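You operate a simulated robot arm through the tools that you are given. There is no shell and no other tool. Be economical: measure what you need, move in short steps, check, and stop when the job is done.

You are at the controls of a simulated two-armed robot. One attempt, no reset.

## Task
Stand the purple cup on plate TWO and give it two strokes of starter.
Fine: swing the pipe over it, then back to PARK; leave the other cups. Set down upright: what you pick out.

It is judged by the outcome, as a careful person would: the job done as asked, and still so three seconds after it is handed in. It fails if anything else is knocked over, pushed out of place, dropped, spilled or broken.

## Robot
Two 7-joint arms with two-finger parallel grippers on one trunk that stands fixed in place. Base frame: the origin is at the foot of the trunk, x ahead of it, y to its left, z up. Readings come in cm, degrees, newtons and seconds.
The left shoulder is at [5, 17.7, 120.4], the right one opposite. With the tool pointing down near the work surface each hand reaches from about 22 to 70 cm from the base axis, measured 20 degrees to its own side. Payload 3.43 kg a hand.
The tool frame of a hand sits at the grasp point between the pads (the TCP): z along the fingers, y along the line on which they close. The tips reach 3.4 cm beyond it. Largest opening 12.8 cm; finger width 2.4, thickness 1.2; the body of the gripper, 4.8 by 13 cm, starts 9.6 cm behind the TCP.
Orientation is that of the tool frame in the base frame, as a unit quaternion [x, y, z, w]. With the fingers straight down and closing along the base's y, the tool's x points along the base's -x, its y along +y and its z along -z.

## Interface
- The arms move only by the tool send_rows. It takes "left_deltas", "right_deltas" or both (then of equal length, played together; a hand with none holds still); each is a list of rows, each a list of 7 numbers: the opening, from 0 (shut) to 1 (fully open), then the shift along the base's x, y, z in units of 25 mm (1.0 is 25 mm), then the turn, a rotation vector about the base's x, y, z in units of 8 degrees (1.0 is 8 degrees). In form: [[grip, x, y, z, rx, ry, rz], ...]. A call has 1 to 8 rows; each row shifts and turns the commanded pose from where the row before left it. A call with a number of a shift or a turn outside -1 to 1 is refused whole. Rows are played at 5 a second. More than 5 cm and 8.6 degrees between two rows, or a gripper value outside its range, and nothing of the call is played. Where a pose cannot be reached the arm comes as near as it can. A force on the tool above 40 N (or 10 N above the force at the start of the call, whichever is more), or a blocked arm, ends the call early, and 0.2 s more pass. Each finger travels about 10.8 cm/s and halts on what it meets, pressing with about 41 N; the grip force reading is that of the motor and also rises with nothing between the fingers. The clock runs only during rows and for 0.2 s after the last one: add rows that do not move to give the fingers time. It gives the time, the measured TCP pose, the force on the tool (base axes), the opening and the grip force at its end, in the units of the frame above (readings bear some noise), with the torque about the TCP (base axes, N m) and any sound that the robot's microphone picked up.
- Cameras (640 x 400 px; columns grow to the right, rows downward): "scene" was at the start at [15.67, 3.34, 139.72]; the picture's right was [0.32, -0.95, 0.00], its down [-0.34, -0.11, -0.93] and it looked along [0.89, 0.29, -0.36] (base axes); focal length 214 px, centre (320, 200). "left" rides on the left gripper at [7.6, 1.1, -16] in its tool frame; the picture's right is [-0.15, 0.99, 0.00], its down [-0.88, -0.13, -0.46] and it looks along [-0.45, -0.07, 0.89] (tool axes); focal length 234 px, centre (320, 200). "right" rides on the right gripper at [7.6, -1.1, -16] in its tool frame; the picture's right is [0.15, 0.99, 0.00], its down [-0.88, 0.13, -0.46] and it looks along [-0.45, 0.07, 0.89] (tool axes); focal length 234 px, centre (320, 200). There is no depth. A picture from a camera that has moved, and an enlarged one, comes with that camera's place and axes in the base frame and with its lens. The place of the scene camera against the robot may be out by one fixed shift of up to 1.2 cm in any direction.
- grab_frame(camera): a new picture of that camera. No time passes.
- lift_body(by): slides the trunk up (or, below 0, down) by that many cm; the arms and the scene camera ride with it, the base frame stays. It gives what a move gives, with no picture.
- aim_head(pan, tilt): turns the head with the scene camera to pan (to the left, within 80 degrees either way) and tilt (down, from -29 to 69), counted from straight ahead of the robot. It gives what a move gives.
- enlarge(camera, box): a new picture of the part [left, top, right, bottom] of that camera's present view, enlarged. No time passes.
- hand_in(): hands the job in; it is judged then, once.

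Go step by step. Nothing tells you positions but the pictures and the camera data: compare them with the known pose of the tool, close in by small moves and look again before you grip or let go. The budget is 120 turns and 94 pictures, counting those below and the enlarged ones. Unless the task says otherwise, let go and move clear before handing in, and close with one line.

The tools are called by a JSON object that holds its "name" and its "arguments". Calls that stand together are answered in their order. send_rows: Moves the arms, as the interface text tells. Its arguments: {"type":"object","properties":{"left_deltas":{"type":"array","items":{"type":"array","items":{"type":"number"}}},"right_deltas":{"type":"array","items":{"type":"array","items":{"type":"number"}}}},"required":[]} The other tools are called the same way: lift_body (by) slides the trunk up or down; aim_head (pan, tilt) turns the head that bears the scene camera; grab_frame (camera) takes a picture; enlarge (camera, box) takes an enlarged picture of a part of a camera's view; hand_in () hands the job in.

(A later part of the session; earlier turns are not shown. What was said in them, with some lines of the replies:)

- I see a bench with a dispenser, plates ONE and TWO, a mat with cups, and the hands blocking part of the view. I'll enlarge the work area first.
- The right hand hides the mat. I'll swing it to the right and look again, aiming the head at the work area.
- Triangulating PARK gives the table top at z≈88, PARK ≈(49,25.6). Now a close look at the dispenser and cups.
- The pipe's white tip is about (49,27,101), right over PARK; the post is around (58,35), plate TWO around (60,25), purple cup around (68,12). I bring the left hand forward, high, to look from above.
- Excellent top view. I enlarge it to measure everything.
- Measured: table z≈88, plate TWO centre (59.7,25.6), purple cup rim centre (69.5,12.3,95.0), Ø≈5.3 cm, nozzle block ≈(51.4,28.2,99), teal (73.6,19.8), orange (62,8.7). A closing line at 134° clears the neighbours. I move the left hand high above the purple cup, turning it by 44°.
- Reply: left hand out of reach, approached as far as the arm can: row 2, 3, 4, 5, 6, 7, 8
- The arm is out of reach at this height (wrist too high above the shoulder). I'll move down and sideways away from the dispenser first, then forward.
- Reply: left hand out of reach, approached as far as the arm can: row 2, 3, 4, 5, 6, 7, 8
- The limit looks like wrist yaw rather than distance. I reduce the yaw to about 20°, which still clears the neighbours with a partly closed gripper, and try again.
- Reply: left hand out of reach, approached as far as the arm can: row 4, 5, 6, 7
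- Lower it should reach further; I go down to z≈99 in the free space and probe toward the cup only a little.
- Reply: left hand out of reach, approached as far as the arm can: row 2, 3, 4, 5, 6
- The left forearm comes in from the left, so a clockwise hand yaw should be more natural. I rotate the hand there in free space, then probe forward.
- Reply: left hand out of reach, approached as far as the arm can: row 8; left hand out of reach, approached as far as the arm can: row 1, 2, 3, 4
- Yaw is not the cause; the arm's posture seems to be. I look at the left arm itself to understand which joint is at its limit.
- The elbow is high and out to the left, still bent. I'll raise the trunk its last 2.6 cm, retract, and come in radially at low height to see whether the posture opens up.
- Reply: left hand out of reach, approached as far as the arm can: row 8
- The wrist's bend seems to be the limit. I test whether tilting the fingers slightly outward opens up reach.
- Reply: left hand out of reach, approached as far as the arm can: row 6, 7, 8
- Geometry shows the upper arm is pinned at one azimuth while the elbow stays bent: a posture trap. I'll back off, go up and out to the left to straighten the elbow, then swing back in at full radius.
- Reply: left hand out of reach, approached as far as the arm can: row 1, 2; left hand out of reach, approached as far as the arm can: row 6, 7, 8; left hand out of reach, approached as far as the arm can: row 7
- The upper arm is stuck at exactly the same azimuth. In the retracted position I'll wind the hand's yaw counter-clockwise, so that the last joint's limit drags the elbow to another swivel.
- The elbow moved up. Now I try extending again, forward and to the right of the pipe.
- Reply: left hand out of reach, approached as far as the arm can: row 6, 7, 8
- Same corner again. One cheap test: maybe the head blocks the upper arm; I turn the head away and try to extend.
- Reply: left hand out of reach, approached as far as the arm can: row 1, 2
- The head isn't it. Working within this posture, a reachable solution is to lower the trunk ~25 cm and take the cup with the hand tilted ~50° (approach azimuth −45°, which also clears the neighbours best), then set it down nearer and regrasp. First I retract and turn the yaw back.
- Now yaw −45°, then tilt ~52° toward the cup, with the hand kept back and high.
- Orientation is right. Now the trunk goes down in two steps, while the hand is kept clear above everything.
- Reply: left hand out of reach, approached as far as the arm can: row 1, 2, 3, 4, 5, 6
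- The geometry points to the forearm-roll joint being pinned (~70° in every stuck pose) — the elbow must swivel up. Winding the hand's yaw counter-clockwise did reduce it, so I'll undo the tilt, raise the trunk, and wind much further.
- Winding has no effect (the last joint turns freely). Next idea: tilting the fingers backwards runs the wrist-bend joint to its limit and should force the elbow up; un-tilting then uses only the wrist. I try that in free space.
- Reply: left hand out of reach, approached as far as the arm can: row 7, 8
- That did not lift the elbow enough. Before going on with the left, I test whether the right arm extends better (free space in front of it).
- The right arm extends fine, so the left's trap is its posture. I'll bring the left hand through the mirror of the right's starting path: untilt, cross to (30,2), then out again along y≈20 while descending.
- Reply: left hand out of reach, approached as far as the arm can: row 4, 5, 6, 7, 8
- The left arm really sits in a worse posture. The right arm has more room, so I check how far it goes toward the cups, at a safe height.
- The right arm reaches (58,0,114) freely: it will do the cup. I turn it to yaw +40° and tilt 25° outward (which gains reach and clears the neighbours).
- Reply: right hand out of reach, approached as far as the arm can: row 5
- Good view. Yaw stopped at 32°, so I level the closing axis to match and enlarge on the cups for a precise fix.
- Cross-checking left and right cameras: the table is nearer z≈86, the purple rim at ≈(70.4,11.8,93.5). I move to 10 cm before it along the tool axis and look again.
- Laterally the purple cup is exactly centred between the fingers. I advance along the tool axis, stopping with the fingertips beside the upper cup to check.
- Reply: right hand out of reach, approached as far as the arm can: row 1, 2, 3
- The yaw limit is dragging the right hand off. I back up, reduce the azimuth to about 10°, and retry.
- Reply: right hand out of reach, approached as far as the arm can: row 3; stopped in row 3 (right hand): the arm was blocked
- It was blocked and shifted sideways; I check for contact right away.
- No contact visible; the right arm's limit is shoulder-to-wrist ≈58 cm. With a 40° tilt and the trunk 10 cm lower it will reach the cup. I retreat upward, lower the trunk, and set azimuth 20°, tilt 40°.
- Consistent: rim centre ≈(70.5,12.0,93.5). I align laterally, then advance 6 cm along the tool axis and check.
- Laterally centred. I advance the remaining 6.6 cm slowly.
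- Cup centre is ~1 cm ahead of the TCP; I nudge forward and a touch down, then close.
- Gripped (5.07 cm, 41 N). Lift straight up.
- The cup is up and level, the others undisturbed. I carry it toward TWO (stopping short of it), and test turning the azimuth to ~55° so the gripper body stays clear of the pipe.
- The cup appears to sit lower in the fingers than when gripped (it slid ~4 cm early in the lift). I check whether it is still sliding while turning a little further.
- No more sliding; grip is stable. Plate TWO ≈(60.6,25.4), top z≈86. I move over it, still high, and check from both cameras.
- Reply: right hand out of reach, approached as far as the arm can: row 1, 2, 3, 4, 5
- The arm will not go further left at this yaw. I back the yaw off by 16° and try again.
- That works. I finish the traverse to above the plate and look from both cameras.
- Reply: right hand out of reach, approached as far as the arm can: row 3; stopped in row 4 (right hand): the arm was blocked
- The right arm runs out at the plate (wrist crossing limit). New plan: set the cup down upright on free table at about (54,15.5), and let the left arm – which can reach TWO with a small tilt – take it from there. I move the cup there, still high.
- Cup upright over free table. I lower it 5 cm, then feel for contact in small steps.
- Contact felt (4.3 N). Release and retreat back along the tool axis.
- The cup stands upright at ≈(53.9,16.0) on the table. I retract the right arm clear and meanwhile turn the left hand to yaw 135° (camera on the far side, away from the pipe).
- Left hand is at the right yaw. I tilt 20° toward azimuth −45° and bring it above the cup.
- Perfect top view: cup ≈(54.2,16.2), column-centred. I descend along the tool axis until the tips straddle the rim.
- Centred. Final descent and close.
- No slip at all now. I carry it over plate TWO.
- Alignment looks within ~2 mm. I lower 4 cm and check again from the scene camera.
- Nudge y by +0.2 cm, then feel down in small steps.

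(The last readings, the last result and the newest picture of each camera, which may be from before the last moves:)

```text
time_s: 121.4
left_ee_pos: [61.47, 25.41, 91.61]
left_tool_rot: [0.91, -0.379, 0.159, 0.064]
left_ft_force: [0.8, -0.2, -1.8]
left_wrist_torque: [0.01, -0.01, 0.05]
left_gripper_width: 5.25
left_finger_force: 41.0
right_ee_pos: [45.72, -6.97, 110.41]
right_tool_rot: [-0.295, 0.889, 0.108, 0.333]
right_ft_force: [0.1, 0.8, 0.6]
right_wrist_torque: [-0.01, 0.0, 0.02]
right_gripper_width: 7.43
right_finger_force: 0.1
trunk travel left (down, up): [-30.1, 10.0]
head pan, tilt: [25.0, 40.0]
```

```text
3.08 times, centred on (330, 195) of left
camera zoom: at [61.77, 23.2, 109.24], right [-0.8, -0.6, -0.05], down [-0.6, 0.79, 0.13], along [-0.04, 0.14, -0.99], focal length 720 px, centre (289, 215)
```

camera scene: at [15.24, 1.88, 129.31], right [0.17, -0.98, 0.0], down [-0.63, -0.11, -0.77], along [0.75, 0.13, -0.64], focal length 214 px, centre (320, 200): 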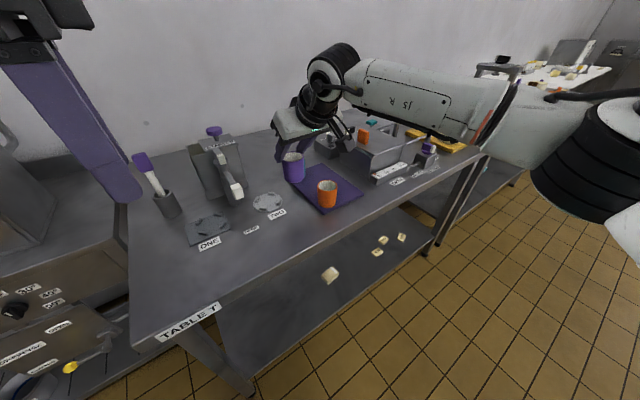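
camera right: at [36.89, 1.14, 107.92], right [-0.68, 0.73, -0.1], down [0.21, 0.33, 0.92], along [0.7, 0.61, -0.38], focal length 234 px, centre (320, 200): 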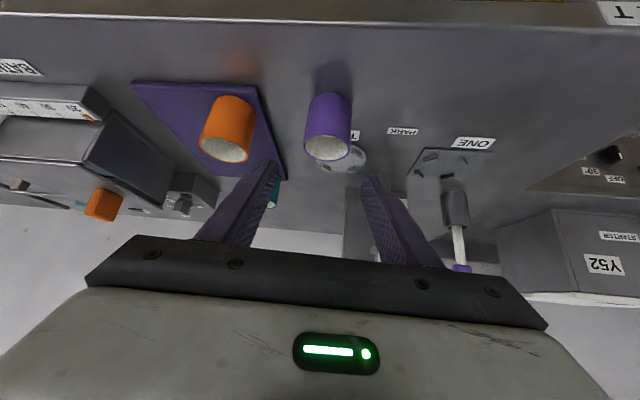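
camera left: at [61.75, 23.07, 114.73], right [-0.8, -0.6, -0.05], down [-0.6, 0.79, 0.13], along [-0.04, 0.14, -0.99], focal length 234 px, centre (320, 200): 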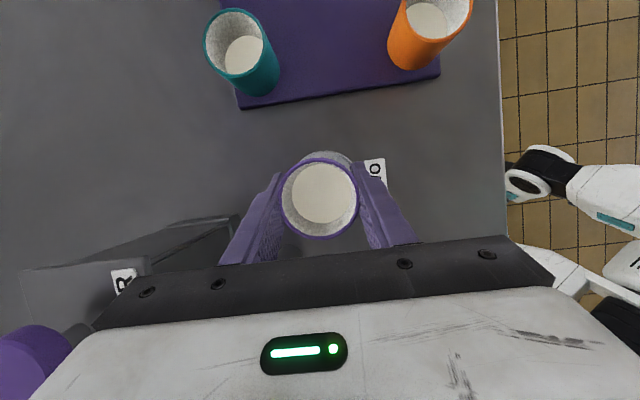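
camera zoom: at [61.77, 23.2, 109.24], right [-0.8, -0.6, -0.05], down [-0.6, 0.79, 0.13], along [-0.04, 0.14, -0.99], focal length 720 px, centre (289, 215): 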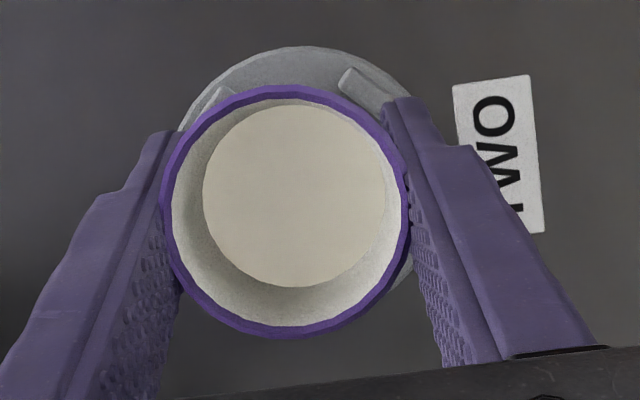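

Aligned within ~1 mm in both views; about 1.2 cm still to go.

{"name": "send_rows", "arguments": {"left_deltas": [[0.1, 0, -0.03, -0.15, 0, 0, 0], [0.1, 0, 0, -0.15, 0, 0, 0], [0.1, 0, 0, 0, 0, 0, 0]]}}

{"name": "send_rows", "arguments": {"left_deltas": [[0.1, 0, 0, -0.1, 0, 0, 0], [0.1, 0, 0, 0, 0, 0, 0]]}}

{"name": "send_rows", "arguments": {"left_deltas": [[0.1, 0, 0, -0.06, 0, 0, 0], [0.1, 0, 0, 0, 0, 0, 0]]}}

```text
time_s: 122.2
left_ee_pos: [61.52, 25.33, 90.85]
left_tool_rot: [0.91, -0.379, 0.158, 0.064]
left_ft_force: [0.6, -0.5, -0.8]
left_wrist_torque: [-0.02, 0.02, -0.02]
left_gripper_width: 5.24
left_finger_force: 41.5
right_ee_pos: [45.78, -6.97, 110.33]
right_tool_rot: [-0.295, 0.889, 0.108, 0.333]
right_ft_force: [-1.4, 0.1, -0.8]
right_wrist_torque: [0.0, -0.03, 0.01]
right_gripper_width: 7.41
right_finger_force: 0.0
trunk travel left (down, up): [-30.1, 10.0]
head pan, tilt: [25.0, 40.0]
```

```text
time_s: 122.8
left_ee_pos: [61.55, 25.28, 90.54]
left_tool_rot: [0.909, -0.38, 0.158, 0.064]
left_ft_force: [0.3, 0.6, -0.7]
left_wrist_torque: [-0.01, 0.04, 0.0]
left_gripper_width: 5.24
left_finger_force: 41.4
right_ee_pos: [45.72, -7.03, 110.35]
right_tool_rot: [-0.297, 0.889, 0.109, 0.333]
right_ft_force: [0.6, -0.4, -0.2]
right_wrist_torque: [-0.01, 0.01, 0.0]
right_gripper_width: 7.41
right_finger_force: 0.1
trunk travel left (down, up): [-30.1, 10.0]
head pan, tilt: [25.0, 40.0]
```

```text
time_s: 123.4
left_ee_pos: [61.36, 25.19, 90.49]
left_tool_rot: [0.909, -0.379, 0.159, 0.064]
left_ft_force: [0.2, 1.6, 3.7]
left_wrist_torque: [-0.05, 0.07, 0.0]
left_gripper_width: 5.23
left_finger_force: 41.2
right_ee_pos: [45.75, -7.0, 110.46]
right_tool_rot: [-0.296, 0.888, 0.109, 0.334]
right_ft_force: [0.0, 0.2, 0.2]
right_wrist_torque: [0.01, 0.02, 0.02]
right_gripper_width: 7.43
right_finger_force: 0.0
trunk travel left (down, up): [-30.1, 10.0]
head pan, tilt: [25.0, 40.0]
```

Contact at the expected height – the cup is seated. Open a little and withdraw along the tool axis.

{"name": "send_rows", "arguments": {"left_deltas": [[0.46, 0, 0, 0, 0, 0, 0], [0.48, 0, 0, 0, 0, 0, 0], [0.5, -0.07, 0.07, 0.28, 0, 0, 0], [0.5, -0.15, 0.15, 0.6, 0, 0, 0], [0.5, -0.2, 0.2, 0.8, 0, 0, 0], [0.5, -0.2, 0.2, 0.8, 0, 0, 0], [0.5, -0.2, 0.2, 0.8, 0, 0, 0]]}}

{"name": "grab_frame", "arguments": {"camera": "left"}}

{"name": "enlarge", "arguments": {"camera": "scene", "box": [200, 110, 340, 220]}}

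```text
time_s: 125.0
left_ee_pos: [59.24, 27.39, 98.74]
left_tool_rot: [0.909, -0.379, 0.159, 0.065]
left_ft_force: [0.8, 0.1, -0.7]
left_wrist_torque: [-0.02, 0.03, 0.0]
left_gripper_width: 6.41
left_finger_force: 0.1
right_ee_pos: [45.66, -6.95, 110.39]
right_tool_rot: [-0.296, 0.889, 0.108, 0.334]
right_ft_force: [-0.1, -0.6, 0.3]
right_wrist_torque: [-0.01, -0.02, 0.02]
right_gripper_width: 7.43
right_finger_force: 0.1
trunk travel left (down, up): [-30.1, 10.0]
head pan, tilt: [25.0, 40.0]
```

```text
17 pictures are left
camera left: at [59.57, 25.25, 116.38], right [-0.8, -0.6, -0.05], down [-0.6, 0.79, 0.13], along [-0.04, 0.14, -0.99], focal length 234 px, centre (320, 200)
```

left: 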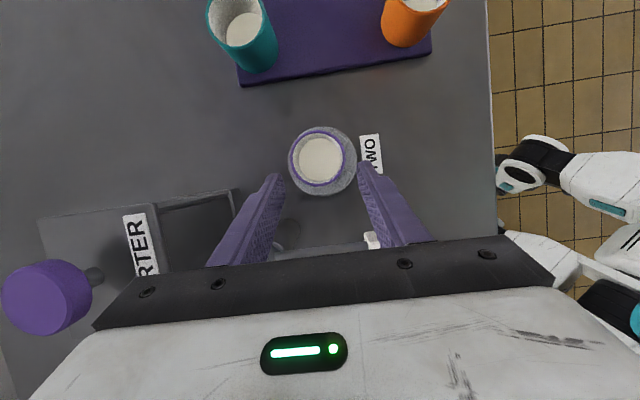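

```text
3.64 times, centred on (270, 165) of scene
camera zoom: at [14.52, 3.99, 129.32], right [0.42, -0.91, 0.0], down [-0.58, -0.27, -0.77], along [0.69, 0.32, -0.64], focal length 780 px, centre (502, 327)
```

zoom: 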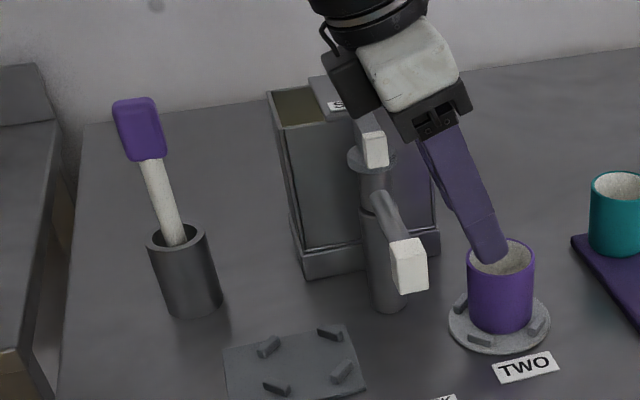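

The cup stands centred and upright on TWO. Next the pipe: pivot ≈(58.2,35.5), nozzle at radius ≈9.6. I raise, close the fingers into a peg, and go round behind the pipe (its ONE side), staying high over the lever.

{"name": "send_rows", "arguments": {"left_deltas": [[0.5, -0.1, 0.1, 0.95, 0, 0, 0], [0.3, 0, 0, 0.95, 0, 0, 0], [0.1, 0, 0, 0.95, 0, 0, 0], [0, 0, 0, 0.95, 0, 0, 0], [0, 0, 0, 0.9, 0, 0, 0], [0, -0.8, 0.4, 0, 0, 0, 0], [0, -1, 0.6, 0, 0, 0, 0], [0, -1, 0.7, 0, 0, 0, 0]]}}

{"name": "send_rows", "arguments": {"left_deltas": [[0, -0.4, 0.8, 0, 0, 0, 0]]}}

{"name": "enlarge", "arguments": {"camera": "scene", "box": [200, 100, 340, 220]}}

{"name": "grab_frame", "arguments": {"camera": "left"}}

```text
time_s: 126.8
left_ee_pos: [52.13, 31.84, 110.38]
left_tool_rot: [0.909, -0.379, 0.159, 0.063]
left_ft_force: [0.1, -0.2, 0.5]
left_wrist_torque: [-0.02, 0.01, 0.01]
left_gripper_width: 0.0
left_finger_force: 32.9
right_ee_pos: [45.7, -7.02, 110.47]
right_tool_rot: [-0.296, 0.888, 0.109, 0.334]
right_ft_force: [-0.1, 0.2, 0.2]
right_wrist_torque: [-0.03, -0.01, -0.01]
right_gripper_width: 7.4
right_finger_force: 0.0
trunk travel left (down, up): [-30.1, 10.0]
head pan, tilt: [25.0, 40.0]
```

```text
time_s: 127.2
left_ee_pos: [51.1, 33.93, 110.41]
left_tool_rot: [0.909, -0.379, 0.159, 0.065]
left_ft_force: [-0.4, -0.6, -0.3]
left_wrist_torque: [-0.04, 0.02, 0.0]
left_gripper_width: 0.0
left_finger_force: 33.0
right_ee_pos: [45.7, -7.02, 110.45]
right_tool_rot: [-0.296, 0.889, 0.109, 0.333]
right_ft_force: [-1.1, -0.5, -0.2]
right_wrist_torque: [0.01, 0.02, 0.01]
right_gripper_width: 7.41
right_finger_force: 0.0
trunk travel left (down, up): [-30.1, 10.0]
head pan, tilt: [25.0, 40.0]
```

```text
3.33 times, centred on (270, 160) of scene
camera zoom: at [14.52, 4.03, 129.32], right [0.42, -0.91, 0.0], down [-0.58, -0.27, -0.77], along [0.69, 0.32, -0.64], focal length 715 px, centre (487, 333)
```

zoom: 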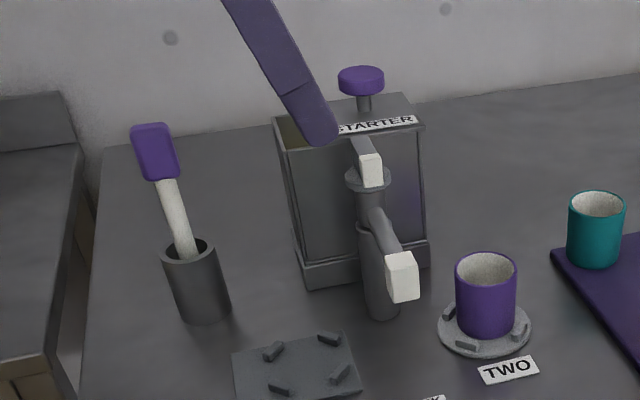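

```text
14 pictures are left
camera left: at [51.36, 31.73, 128.09], right [-0.8, -0.6, -0.05], down [-0.6, 0.79, 0.13], along [-0.04, 0.14, -0.99], focal length 234 px, centre (320, 200)
```

left: 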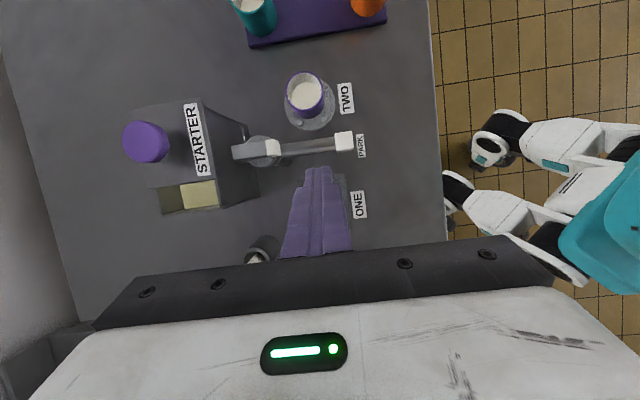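

Clear view: nozzle (52.3,28.1), pivot (59,35), knob (68,41,105); a swing of ≈57° is needed. The peg is behind the pipe with clearance, so I lower it.

{"name": "send_rows", "arguments": {"left_deltas": [[0, 0, 0, -0.97, 0, 0, 0], [0, 0, 0, -0.97, 0, 0, 0], [0, 0, 0, -0.97, 0, 0, 0], [0, 0, 0, -0.97, 0, 0, 0], [0, 0, 0, -0.97, 0, 0, 0]]}}

```text
time_s: 128.4
left_ee_pos: [51.14, 34.03, 98.37]
left_tool_rot: [0.909, -0.379, 0.159, 0.065]
left_ft_force: [1.0, 0.3, 0.0]
left_wrist_torque: [-0.03, 0.01, 0.0]
left_gripper_width: 0.0
left_finger_force: 33.5
right_ee_pos: [45.68, -7.0, 110.44]
right_tool_rot: [-0.296, 0.889, 0.109, 0.332]
right_ft_force: [-0.3, 0.5, -0.4]
right_wrist_torque: [-0.02, 0.0, 0.02]
right_gripper_width: 7.43
right_finger_force: 0.1
trunk travel left (down, up): [-30.1, 10.0]
head pan, tilt: [25.0, 40.0]
```

{"name": "send_rows", "arguments": {"left_deltas": [[0, 0.3, -0.55, 0, 0, 0, 0], [0, 0.22, -0.47, 0, 0, 0, 0], [0, 0.29, -0.42, 0, 0, 0, 0], [0, 0.364, -0.364, 0, 0, 0, 0]]}}

{"name": "enlarge", "arguments": {"camera": "scene", "box": [220, 120, 340, 220]}}

```text
time_s: 129.4
left_ee_pos: [53.97, 29.42, 98.3]
left_tool_rot: [0.909, -0.379, 0.159, 0.063]
left_ft_force: [0.9, 0.7, 0.1]
left_wrist_torque: [0.0, 0.0, 0.0]
left_gripper_width: 0.0
left_finger_force: 33.2
right_ee_pos: [45.62, -7.08, 110.49]
right_tool_rot: [-0.295, 0.889, 0.108, 0.333]
right_ft_force: [0.9, 0.3, 1.0]
right_wrist_torque: [0.0, 0.01, -0.01]
right_gripper_width: 7.41
right_finger_force: 0.0
trunk travel left (down, up): [-30.1, 10.0]
head pan, tilt: [25.0, 40.0]
```

```text
4.00 times, centred on (280, 170) of scene
camera zoom: at [14.56, 4.0, 129.31], right [0.42, -0.91, 0.0], down [-0.58, -0.27, -0.77], along [0.69, 0.32, -0.64], focal length 858 px, centre (480, 320)
```

zoom: 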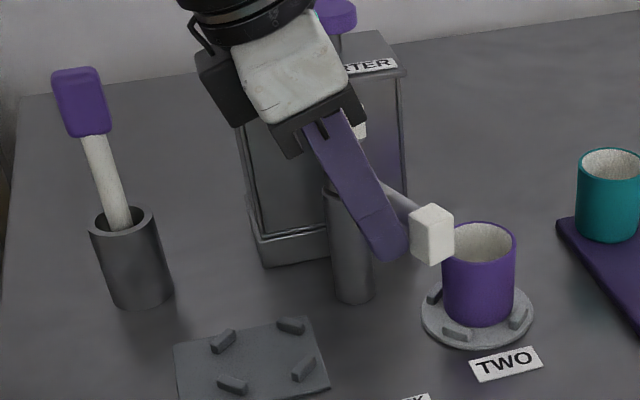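

The pipe swings freely with the peg. I continue the arc.

{"name": "send_rows", "arguments": {"left_deltas": [[0, 0.424, -0.292, 0, 0, 0, 0], [0, 0.468, -0.22, 0, 0, 0, 0], [0, 0.45, -0.12, 0, 0, 0, 0], [0, 0, 0, 0, 0, 0, 0]]}}

{"name": "grab_frame", "arguments": {"camera": "left"}}

```text
time_s: 130.4
left_ee_pos: [57.43, 27.66, 98.44]
left_tool_rot: [0.909, -0.379, 0.158, 0.064]
left_ft_force: [0.5, 0.1, 0.6]
left_wrist_torque: [0.04, 0.02, -0.03]
left_gripper_width: 0.0
left_finger_force: 32.9
right_ee_pos: [45.65, -7.01, 110.4]
right_tool_rot: [-0.295, 0.888, 0.109, 0.334]
right_ft_force: [0.3, 0.5, -0.1]
right_wrist_torque: [-0.01, 0.05, 0.02]
right_gripper_width: 7.42
right_finger_force: 0.1
trunk travel left (down, up): [-30.1, 10.0]
head pan, tilt: [25.0, 40.0]
```

```text
12 pictures are left
camera left: at [57.67, 25.51, 116.06], right [-0.8, -0.6, -0.05], down [-0.6, 0.79, 0.13], along [-0.04, 0.14, -0.99], focal length 234 px, centre (320, 200)
```

left: 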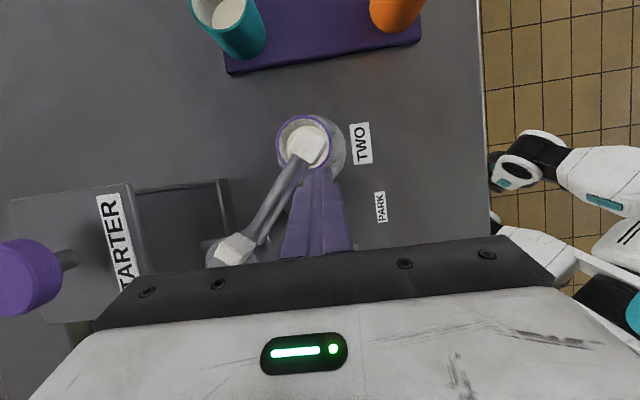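

Nozzle is over the cup but ~1.4 cm short of its centre; one more small push, then back the peg off and lift.

{"name": "send_rows", "arguments": {"left_deltas": [[0, 0.2, -0.01, 0, 0, 0, 0], [0, 0.2, 0.01, 0, 0, 0, 0], [0, 0, 0, 0, 0, 0, 0], [0, -0.5, 0.1, 0, 0, 0, 0], [0, -0.3, 0.1, 0.6, 0, 0, 0], [0, 0, 0, 0.9, 0, 0, 0], [0, 0, 0, 0.9, 0, 0, 0], [0, 0, 0, 0.9, 0, 0, 0]]}}

{"name": "send_rows", "arguments": {"left_deltas": [[0, 0, 0, 0.9, 0, 0, 0], [0, 0, 0, 0.9, 0, 0, 0]]}}

{"name": "grab_frame", "arguments": {"camera": "left"}}

```text
time_s: 132.2
left_ee_pos: [56.33, 28.26, 106.68]
left_tool_rot: [0.909, -0.379, 0.159, 0.065]
left_ft_force: [-0.6, 0.1, -0.2]
left_wrist_torque: [-0.02, 0.04, 0.0]
left_gripper_width: 0.01
left_finger_force: 33.0
right_ee_pos: [45.8, -6.96, 110.38]
right_tool_rot: [-0.296, 0.888, 0.109, 0.334]
right_ft_force: [-0.1, -0.8, -0.6]
right_wrist_torque: [0.02, -0.02, 0.01]
right_gripper_width: 7.43
right_finger_force: 0.0
trunk travel left (down, up): [-30.1, 10.0]
head pan, tilt: [25.0, 40.0]
```

```text
time_s: 132.8
left_ee_pos: [56.41, 28.09, 111.01]
left_tool_rot: [0.909, -0.379, 0.159, 0.065]
left_ft_force: [-0.3, 0.1, -0.2]
left_wrist_torque: [0.0, 0.0, 0.01]
left_gripper_width: 0.02
left_finger_force: 32.5
right_ee_pos: [45.68, -7.09, 110.33]
right_tool_rot: [-0.295, 0.889, 0.109, 0.334]
right_ft_force: [0.1, -0.2, 0.0]
right_wrist_torque: [0.03, -0.01, 0.0]
right_gripper_width: 7.44
right_finger_force: 0.1
trunk travel left (down, up): [-30.1, 10.0]
head pan, tilt: [25.0, 40.0]
```

```text
11 pictures are left
camera left: at [56.7, 25.98, 128.82], right [-0.8, -0.6, -0.05], down [-0.6, 0.79, 0.13], along [-0.04, 0.14, -0.99], focal length 234 px, centre (320, 200)
```

left: 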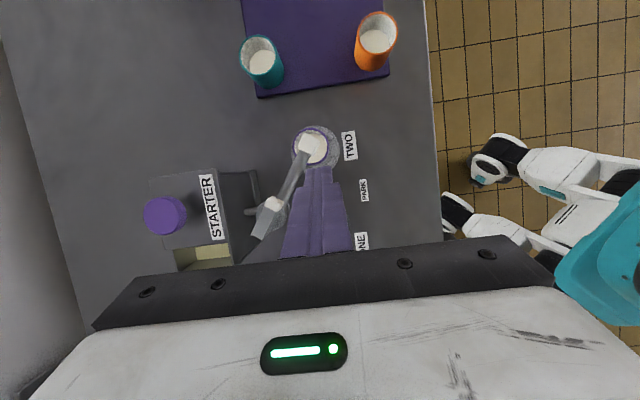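

Nozzle is centred over the cup. Now the pump: knob at ≈(68.1,40.9,105). I raise the trunk 10 cm, tilt the closed fingers ~30° forward, and move above the knob.

{"name": "lift_body", "arguments": {"by": 10}}

{"name": "send_rows", "arguments": {"left_deltas": [[0, 0, 0, 0, 0.39, -0.633, 0.257], [0, 0.3, 0.6, 0, 0.39, -0.633, 0.257], [0, 0.6, 0.9, 0, 0.39, -0.633, 0.257], [0, 0.75, 0.95, -0.3, 0, 0, 0], [0, 0.75, 0.95, -0.3, 0, 0, 0], [0, 0.8, 0.95, -0.4, 0, 0, 0], [0, 0.8, 0.8, -0.5, 0, 0, 0]]}}

{"name": "grab_frame", "arguments": {"camera": "left"}}

```text
time_s: 134.1
left_ee_pos: [56.47, 28.13, 121.0]
left_tool_rot: [0.909, -0.379, 0.16, 0.064]
left_ft_force: [0.0, 0.1, 0.0]
left_wrist_torque: [-0.01, -0.01, 0.01]
left_gripper_width: 0.02
left_finger_force: 32.6
right_ee_pos: [45.69, -7.12, 120.37]
right_tool_rot: [-0.296, 0.888, 0.109, 0.333]
right_ft_force: [-0.4, 0.0, -0.6]
right_wrist_torque: [-0.01, 0.01, 0.05]
right_gripper_width: 7.39
right_finger_force: 0.0
trunk travel left (down, up): [-40.1, 0.0]
head pan, tilt: [25.0, 40.0]
```

```text
time_s: 135.7
left_ee_pos: [66.56, 41.3, 117.23]
left_tool_rot: [0.902, -0.347, 0.249, -0.068]
left_ft_force: [0.3, 0.2, -0.3]
left_wrist_torque: [0.0, 0.03, -0.02]
left_gripper_width: 0.0
left_finger_force: 33.3
right_ee_pos: [45.79, -6.94, 120.43]
right_tool_rot: [-0.295, 0.889, 0.108, 0.332]
right_ft_force: [1.0, 0.4, -0.8]
right_wrist_torque: [-0.03, 0.01, 0.0]
right_gripper_width: 7.41
right_finger_force: 0.1
trunk travel left (down, up): [-40.1, 0.0]
head pan, tilt: [25.0, 40.0]
```

```text
10 pictures are left
camera left: at [62.68, 36.0, 133.98], right [-0.68, -0.65, -0.35], down [-0.71, 0.7, 0.08], along [0.19, 0.3, -0.93], focal length 234 px, centre (320, 200)
```

left: 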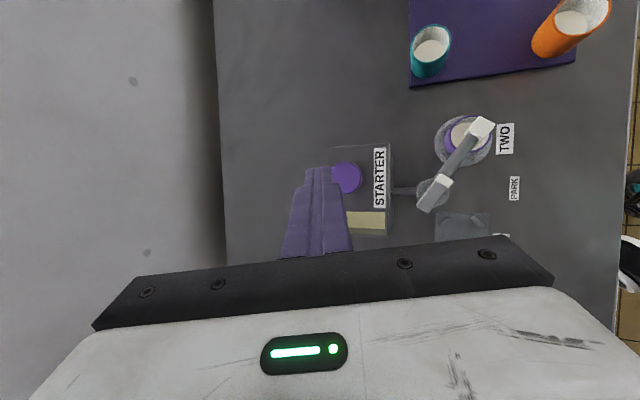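

The fingertips are right above the knob (68.2,41.0). I descend to just above it.

{"name": "send_rows", "arguments": {"left_deltas": [[0, 0, 0, -0.9, 0, 0, 0], [0, 0, 0, -0.9, 0, 0, 0], [0, 0, 0, -0.9, 0, 0, 0], [0, 0, 0, -0.5, 0, 0, 0]]}}

{"name": "enlarge", "arguments": {"camera": "scene", "box": [210, 110, 330, 200]}}

```text
time_s: 136.7
left_ee_pos: [66.4, 41.17, 109.26]
left_tool_rot: [0.902, -0.345, 0.25, -0.07]
left_ft_force: [-0.5, 0.4, -0.6]
left_wrist_torque: [0.0, -0.02, 0.01]
left_gripper_width: 0.0
left_finger_force: 32.9
right_ee_pos: [45.64, -6.97, 120.4]
right_tool_rot: [-0.296, 0.888, 0.109, 0.334]
right_ft_force: [0.3, -0.6, 0.2]
right_wrist_torque: [0.02, -0.01, -0.02]
right_gripper_width: 7.4
right_finger_force: 0.0
trunk travel left (down, up): [-40.1, 0.0]
head pan, tilt: [25.0, 40.0]
```

```text
4.44 times, centred on (270, 155) of scene
camera zoom: at [14.54, 3.99, 139.32], right [0.42, -0.91, 0.0], down [-0.58, -0.27, -0.77], along [0.69, 0.32, -0.64], focal length 953 px, centre (542, 400)
```

zoom: 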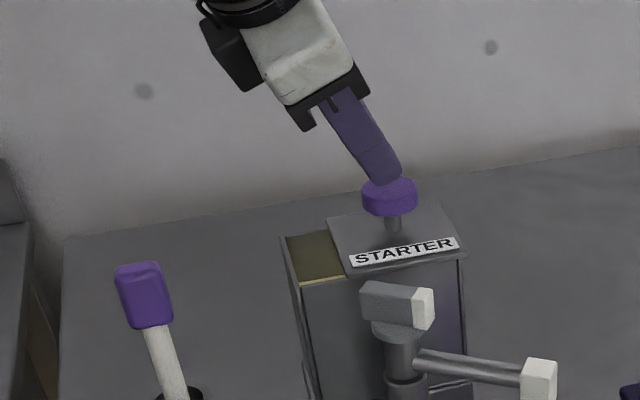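

{"name": "send_rows", "arguments": {"left_deltas": [[0, 0, 0, -0.16, 0, 0, 0], [0, 0, 0, -0.16, 0, 0, 0], [0, 0, 0, -0.16, 0, 0, 0], [0, 0, 0, -0.16, 0, 0, 0]]}}

{"name": "send_rows", "arguments": {"left_deltas": [[0, 0, 0, -0.16, 0, 0, 0], [0, 0, 0, -0.16, 0, 0, 0]]}}

```text
time_s: 137.7
left_ee_pos: [66.43, 41.18, 107.85]
left_tool_rot: [0.902, -0.345, 0.25, -0.07]
left_ft_force: [0.5, 0.4, 2.7]
left_wrist_torque: [0.02, 0.0, -0.04]
left_gripper_width: 0.01
left_finger_force: 33.0
right_ee_pos: [45.76, -7.12, 120.39]
right_tool_rot: [-0.296, 0.888, 0.109, 0.334]
right_ft_force: [0.0, 0.6, -0.5]
right_wrist_torque: [-0.01, -0.02, 0.0]
right_gripper_width: 7.43
right_finger_force: 0.2
trunk travel left (down, up): [-40.1, 0.0]
head pan, tilt: [25.0, 40.0]
```

```text
time_s: 138.3
left_ee_pos: [66.38, 41.07, 106.97]
left_tool_rot: [0.902, -0.345, 0.251, -0.07]
left_ft_force: [1.0, -0.3, 6.3]
left_wrist_torque: [0.0, -0.1, 0.0]
left_gripper_width: 0.0
left_finger_force: 33.7
right_ee_pos: [45.66, -7.18, 120.42]
right_tool_rot: [-0.296, 0.888, 0.109, 0.334]
right_ft_force: [0.1, -0.7, 0.2]
right_wrist_torque: [0.0, 0.01, 0.05]
right_gripper_width: 7.41
right_finger_force: 0.1
trunk travel left (down, up): [-40.1, 0.0]
head pan, tilt: [25.0, 40.0]
heard: click
```

A click at the bottom: stroke one. I release fully, then press the same way again.

{"name": "send_rows", "arguments": {"left_deltas": [[0, 0, 0, 0.3, 0, 0, 0], [0, 0, 0, 0.4, 0, 0, 0], [0, 0, 0, 0.4, 0, 0, 0], [0, 0, 0, 0.1, 0, 0, 0], [0, 0, 0, 0, 0, 0, 0], [0, 0, 0, 0, 0, 0, 0]]}}

{"name": "enlarge", "arguments": {"camera": "scene", "box": [210, 110, 350, 215]}}

```text
time_s: 139.7
left_ee_pos: [66.49, 41.0, 109.89]
left_tool_rot: [0.902, -0.346, 0.249, -0.069]
left_ft_force: [0.3, -0.5, -0.6]
left_wrist_torque: [0.05, 0.0, -0.01]
left_gripper_width: 0.01
left_finger_force: 33.0
right_ee_pos: [45.66, -7.0, 120.45]
right_tool_rot: [-0.296, 0.889, 0.108, 0.333]
right_ft_force: [0.8, -0.5, 0.2]
right_wrist_torque: [-0.02, -0.03, 0.02]
right_gripper_width: 7.41
right_finger_force: 0.0
trunk travel left (down, up): [-40.1, 0.0]
head pan, tilt: [25.0, 40.0]
```

```text
3.81 times, centred on (280, 162) of scene
camera zoom: at [14.55, 4.0, 139.31], right [0.42, -0.91, 0.0], down [-0.58, -0.27, -0.77], along [0.69, 0.32, -0.64], focal length 817 px, centre (472, 343)
```

zoom: 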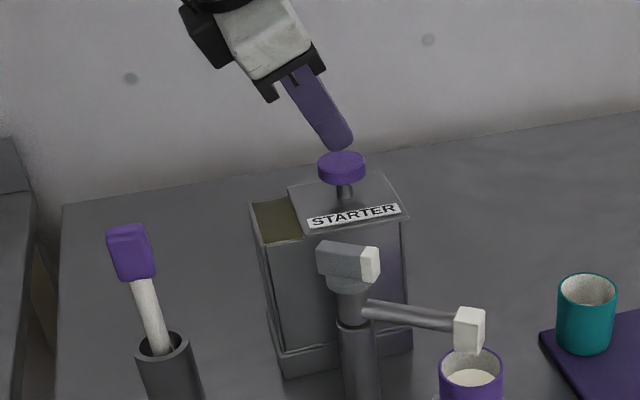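

Knob is back up and the nozzle is over the cup. Second stroke.

{"name": "send_rows", "arguments": {"left_deltas": [[0, 0, 0, -0.3, 0, 0, 0], [0, 0, 0, -0.3, 0, 0, 0], [0, 0, 0, -0.2, 0, 0, 0], [0, 0, 0, -0.16, 0, 0, 0], [0, 0, 0, -0.16, 0, 0, 0], [0, 0, 0, -0.08, 0, 0, 0]]}}

```text
time_s: 141.1
left_ee_pos: [66.5, 41.03, 107.16]
left_tool_rot: [0.901, -0.346, 0.251, -0.07]
left_ft_force: [1.5, -1.2, 4.3]
left_wrist_torque: [-0.06, -0.1, -0.05]
left_gripper_width: 0.0
left_finger_force: 33.1
right_ee_pos: [45.68, -7.14, 120.43]
right_tool_rot: [-0.296, 0.888, 0.109, 0.333]
right_ft_force: [1.1, -0.5, 1.2]
right_wrist_torque: [0.0, -0.04, 0.0]
right_gripper_width: 7.4
right_finger_force: 0.1
trunk travel left (down, up): [-40.1, 0.0]
head pan, tilt: [25.0, 40.0]
heard: click
```

Second click: two strokes given. I release, move clear, turn the hand back to the earlier orientation and go to the other side of the pipe.

{"name": "send_rows", "arguments": {"left_deltas": [[0, 0, 0, 0.5, 0, 0, 0], [0, 0, 0, 0.9, 0, 0, 0], [0, 0, 0, 0.9, 0, 0, 0], [0, 0, 0, 0.9, 0, 0, 0], [0, 0, 0, 0.4, 0, 0, 0], [0, -0.1, -0.8, 0, -0.39, 0.633, -0.257], [0, -0.1, -0.8, 0, -0.39, 0.633, -0.257], [0, -0.1, -0.8, 0, -0.39, 0.633, -0.257]]}}

{"name": "lift_body", "arguments": {"by": -10}}

{"name": "send_rows", "arguments": {"left_deltas": [[0, -0.2, -0.8, 0, 0, 0, 0], [0, -0.2, -0.8, 0, 0, 0, 0], [0, -0.2, -0.64, 0, 0, 0, 0]]}}

{"name": "grab_frame", "arguments": {"camera": "left"}}

```text
time_s: 142.9
left_ee_pos: [65.29, 35.22, 115.81]
left_tool_rot: [0.91, -0.378, 0.158, 0.063]
left_ft_force: [0.0, 0.0, 0.3]
left_wrist_torque: [-0.02, -0.02, 0.0]
left_gripper_width: 0.0
left_finger_force: 33.4
left hand out of reach, approached as far as the arm can: row 8
right_ee_pos: [45.78, -6.93, 120.43]
right_tool_rot: [-0.296, 0.889, 0.109, 0.331]
right_ft_force: [0.4, -0.3, 0.5]
right_wrist_torque: [0.01, -0.02, -0.03]
right_gripper_width: 7.4
right_finger_force: 0.0
trunk travel left (down, up): [-40.1, 0.0]
head pan, tilt: [25.0, 40.0]
```

```text
time_s: 144.2
left_ee_pos: [65.36, 35.04, 105.91]
left_tool_rot: [0.909, -0.379, 0.16, 0.064]
left_ft_force: [-0.1, 0.1, -0.1]
left_wrist_torque: [-0.03, 0.0, 0.02]
left_gripper_width: 0.0
left_finger_force: 32.9
right_ee_pos: [45.71, -6.96, 110.33]
right_tool_rot: [-0.296, 0.888, 0.11, 0.333]
right_ft_force: [-0.3, -0.7, -0.1]
right_wrist_torque: [-0.01, -0.03, 0.02]
right_gripper_width: 7.42
right_finger_force: 0.0
trunk travel left (down, up): [-30.1, 10.0]
head pan, tilt: [25.0, 40.0]
```

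```text
time_s: 145.1
left_ee_pos: [63.86, 29.52, 105.83]
left_tool_rot: [0.909, -0.379, 0.159, 0.065]
left_ft_force: [0.1, 0.2, 0.8]
left_wrist_torque: [0.0, 0.0, -0.03]
left_gripper_width: 0.0
left_finger_force: 33.0
right_ee_pos: [45.65, -6.99, 110.37]
right_tool_rot: [-0.295, 0.889, 0.109, 0.334]
right_ft_force: [-0.5, 0.3, -0.2]
right_wrist_torque: [-0.02, 0.0, 0.05]
right_gripper_width: 7.43
right_finger_force: 0.0
trunk travel left (down, up): [-30.1, 10.0]
head pan, tilt: [25.0, 40.0]
```

```text
7 pictures are left
camera left: at [64.14, 27.32, 123.57], right [-0.8, -0.6, -0.06], down [-0.6, 0.79, 0.13], along [-0.04, 0.14, -0.99], focal length 234 px, centre (320, 200)
```

left: 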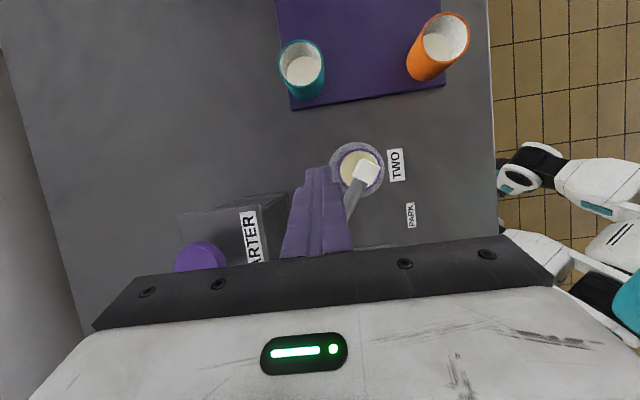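

The cup now holds the yellowish starter. I lower the peg on this side and sweep the pipe back along the arc.

{"name": "send_rows", "arguments": {"left_deltas": [[0, 0, 0, -0.75, 0, 0, 0], [0, 0, 0, -0.75, 0, 0, 0], [0, 0, 0, -0.75, 0, 0, 0], [0, 0, 0, -0.72, 0, 0, 0]]}}

{"name": "send_rows", "arguments": {"left_deltas": [[0, -0.45, -0.25, 0, 0, 0, 0], [0, -0.46, -0.23, 0, 0, 0, 0], [0, -0.49, -0.15, 0, 0, 0, 0]]}}

{"name": "send_rows", "arguments": {"left_deltas": [[0, -0.51, -0.064, 0, 0, 0, 0], [0, -0.516, 0.028, 0, 0, 0, 0], [0, -0.504, 0.116, 0, 0, 0, 0]]}}

{"name": "grab_frame", "arguments": {"camera": "left"}}

```text
time_s: 146.1
left_ee_pos: [63.88, 29.6, 98.3]
left_tool_rot: [0.91, -0.378, 0.16, 0.064]
left_ft_force: [-0.3, -0.2, -0.3]
left_wrist_torque: [-0.01, -0.02, 0.0]
left_gripper_width: 0.0
left_finger_force: 33.2
right_ee_pos: [45.71, -7.06, 110.33]
right_tool_rot: [-0.296, 0.889, 0.108, 0.333]
right_ft_force: [0.1, 0.4, 0.5]
right_wrist_torque: [-0.01, -0.03, -0.05]
right_gripper_width: 7.43
right_finger_force: 0.1
trunk travel left (down, up): [-30.1, 10.0]
head pan, tilt: [25.0, 40.0]
```

```text
time_s: 146.8
left_ee_pos: [60.35, 27.83, 98.54]
left_tool_rot: [0.91, -0.378, 0.16, 0.064]
left_ft_force: [0.5, -0.1, -0.7]
left_wrist_torque: [-0.01, 0.0, -0.01]
left_gripper_width: 0.0
left_finger_force: 33.2
right_ee_pos: [45.78, -7.03, 110.37]
right_tool_rot: [-0.296, 0.888, 0.109, 0.334]
right_ft_force: [0.3, -0.5, 0.9]
right_wrist_torque: [-0.02, -0.03, -0.01]
right_gripper_width: 7.42
right_finger_force: 0.0
trunk travel left (down, up): [-30.1, 10.0]
head pan, tilt: [25.0, 40.0]
```

```text
time_s: 147.7
left_ee_pos: [56.47, 28.09, 98.38]
left_tool_rot: [0.909, -0.379, 0.16, 0.064]
left_ft_force: [0.5, -0.1, 0.3]
left_wrist_torque: [-0.01, 0.0, 0.0]
left_gripper_width: 0.0
left_finger_force: 33.4
right_ee_pos: [45.67, -7.14, 110.48]
right_tool_rot: [-0.295, 0.889, 0.109, 0.334]
right_ft_force: [0.6, 0.7, -0.4]
right_wrist_torque: [0.0, -0.01, 0.01]
right_gripper_width: 7.45
right_finger_force: 0.0
trunk travel left (down, up): [-30.1, 10.0]
head pan, tilt: [25.0, 40.0]
```

```text
6 pictures are left
camera left: at [56.81, 25.87, 116.11], right [-0.8, -0.6, -0.05], down [-0.6, 0.79, 0.13], along [-0.04, 0.14, -0.99], focal length 234 px, centre (320, 200)
```

left: 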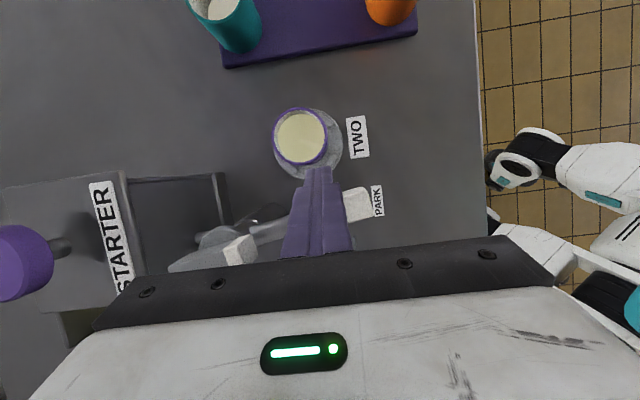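

Ten degrees remain to the original PARK position; last push, back off, and lift clear.

{"name": "send_rows", "arguments": {"left_deltas": [[0, -0.26, 0.09, 0, 0, 0, 0], [0, -0.22, 0.12, 0, 0, 0, 0], [0, 0, 0, 0, 0, 0, 0], [0, 0.3, -0.25, 0, 0, 0, 0], [0, 0.2, -0.15, 0.5, 0, 0, 0], [0, 0, 0, 0.9, 0, 0, 0], [0, 0, 0, 0.9, 0, 0, 0], [0, 0, 0, 0.9, 0, 0, 0]]}}

{"name": "send_rows", "arguments": {"left_deltas": [[0, 0, 0, 0.9, 0, 0, 0], [0, -0.3, -0.2, 0.9, 0, 0, 0]]}}

{"name": "grab_frame", "arguments": {"camera": "left"}}

```text
time_s: 149.4
left_ee_pos: [56.42, 27.59, 106.6]
left_tool_rot: [0.909, -0.379, 0.16, 0.063]
left_ft_force: [0.0, -0.2, -0.4]
left_wrist_torque: [-0.01, 0.0, 0.02]
left_gripper_width: 0.0
left_finger_force: 33.3
right_ee_pos: [45.79, -7.03, 110.53]
right_tool_rot: [-0.296, 0.889, 0.109, 0.333]
right_ft_force: [0.0, 0.3, -0.1]
right_wrist_torque: [0.03, -0.03, 0.04]
right_gripper_width: 7.45
right_finger_force: 0.0
trunk travel left (down, up): [-30.1, 10.0]
head pan, tilt: [25.0, 40.0]
```

```text
time_s: 150.1
left_ee_pos: [55.61, 27.09, 110.93]
left_tool_rot: [0.909, -0.379, 0.16, 0.064]
left_ft_force: [0.7, -0.4, 0.3]
left_wrist_torque: [0.01, 0.02, -0.03]
left_gripper_width: 0.0
left_finger_force: 33.1
right_ee_pos: [45.71, -7.0, 110.43]
right_tool_rot: [-0.295, 0.889, 0.108, 0.334]
right_ft_force: [-0.1, 0.6, 0.2]
right_wrist_torque: [-0.02, 0.02, -0.01]
right_gripper_width: 7.41
right_finger_force: 0.1
trunk travel left (down, up): [-30.1, 10.0]
head pan, tilt: [25.0, 40.0]
```

```text
5 pictures are left
camera left: at [55.98, 24.87, 128.61], right [-0.8, -0.6, -0.05], down [-0.6, 0.79, 0.13], along [-0.04, 0.14, -0.99], focal length 234 px, centre (320, 200)
```

left: 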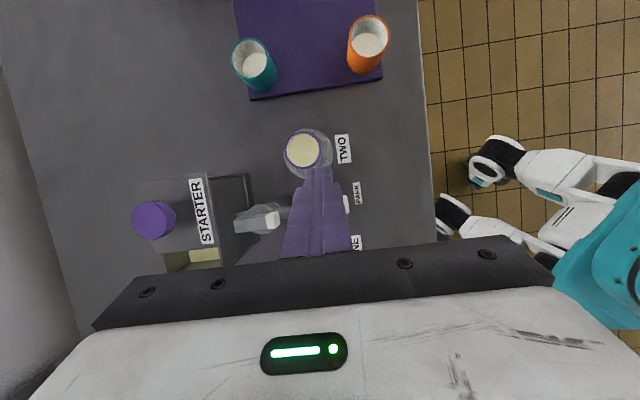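

Nozzle measures ≈(52.3,27.8), its original PARK spot. I withdraw the left hand and verify the scene.

{"name": "send_rows", "arguments": {"left_deltas": [[0, -0.9, 0, 0.4, 0, 0, 0], [0, -0.9, 0, 0.4, 0, 0, 0], [0, -0.9, 0, 0.4, 0, 0, 0], [0, -0.9, 0, 0, 0, 0, 0], [0, -0.9, 0, 0, 0, 0, 0], [0, -0.9, 0, 0, 0, 0, 0], [0, -0.9, 0, 0, 0, 0, 0]]}}

{"name": "enlarge", "arguments": {"camera": "scene", "box": [200, 110, 380, 230]}}

{"name": "grab_frame", "arguments": {"camera": "left"}}

```text
time_s: 151.7
left_ee_pos: [40.03, 27.17, 114.03]
left_tool_rot: [0.909, -0.379, 0.16, 0.063]
left_ft_force: [-0.1, 0.0, 0.8]
left_wrist_torque: [0.01, 0.01, -0.02]
left_gripper_width: 0.0
left_finger_force: 33.5
right_ee_pos: [45.64, -6.9, 110.39]
right_tool_rot: [-0.295, 0.888, 0.11, 0.334]
right_ft_force: [0.2, 0.5, 0.2]
right_wrist_torque: [0.03, 0.02, -0.03]
right_gripper_width: 7.39
right_finger_force: 0.0
trunk travel left (down, up): [-30.1, 10.0]
head pan, tilt: [25.0, 40.0]
```

```text
3.33 times, centred on (290, 170) of scene
camera zoom: at [14.52, 4.01, 129.32], right [0.42, -0.91, 0.0], down [-0.58, -0.27, -0.77], along [0.69, 0.32, -0.64], focal length 715 px, centre (420, 300)
```

zoom: 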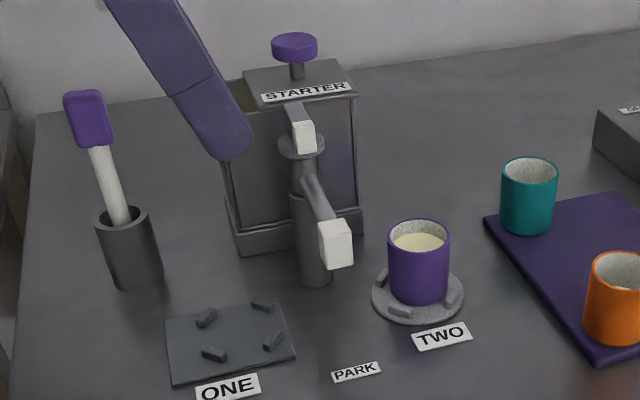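

```text
3 pictures are left
camera left: at [40.35, 24.93, 131.62], right [-0.8, -0.6, -0.06], down [-0.6, 0.79, 0.13], along [-0.03, 0.14, -0.99], focal length 234 px, centre (320, 200)
```

left: 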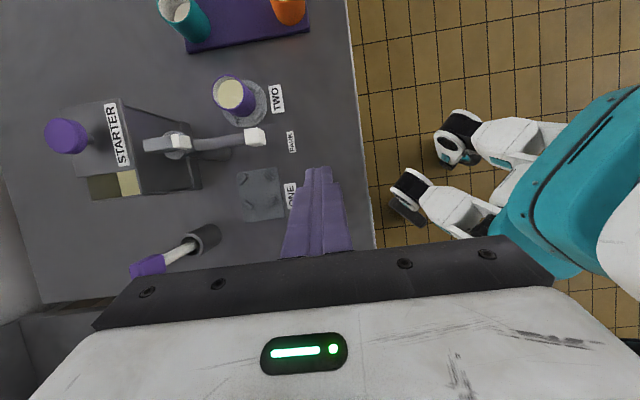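

The purple cup stands upright on TWO holding the starter. The pipe is back at PARK, the teal and orange cups are untouched, and both hands are clear, so I hand it in.

{"name": "hand_in", "arguments": {}}

```text
The job is handed in.
```

The purple cup is upright on plate TWO with two strokes of starter, the pipe is back at PARK, and the other cups were left as they were.
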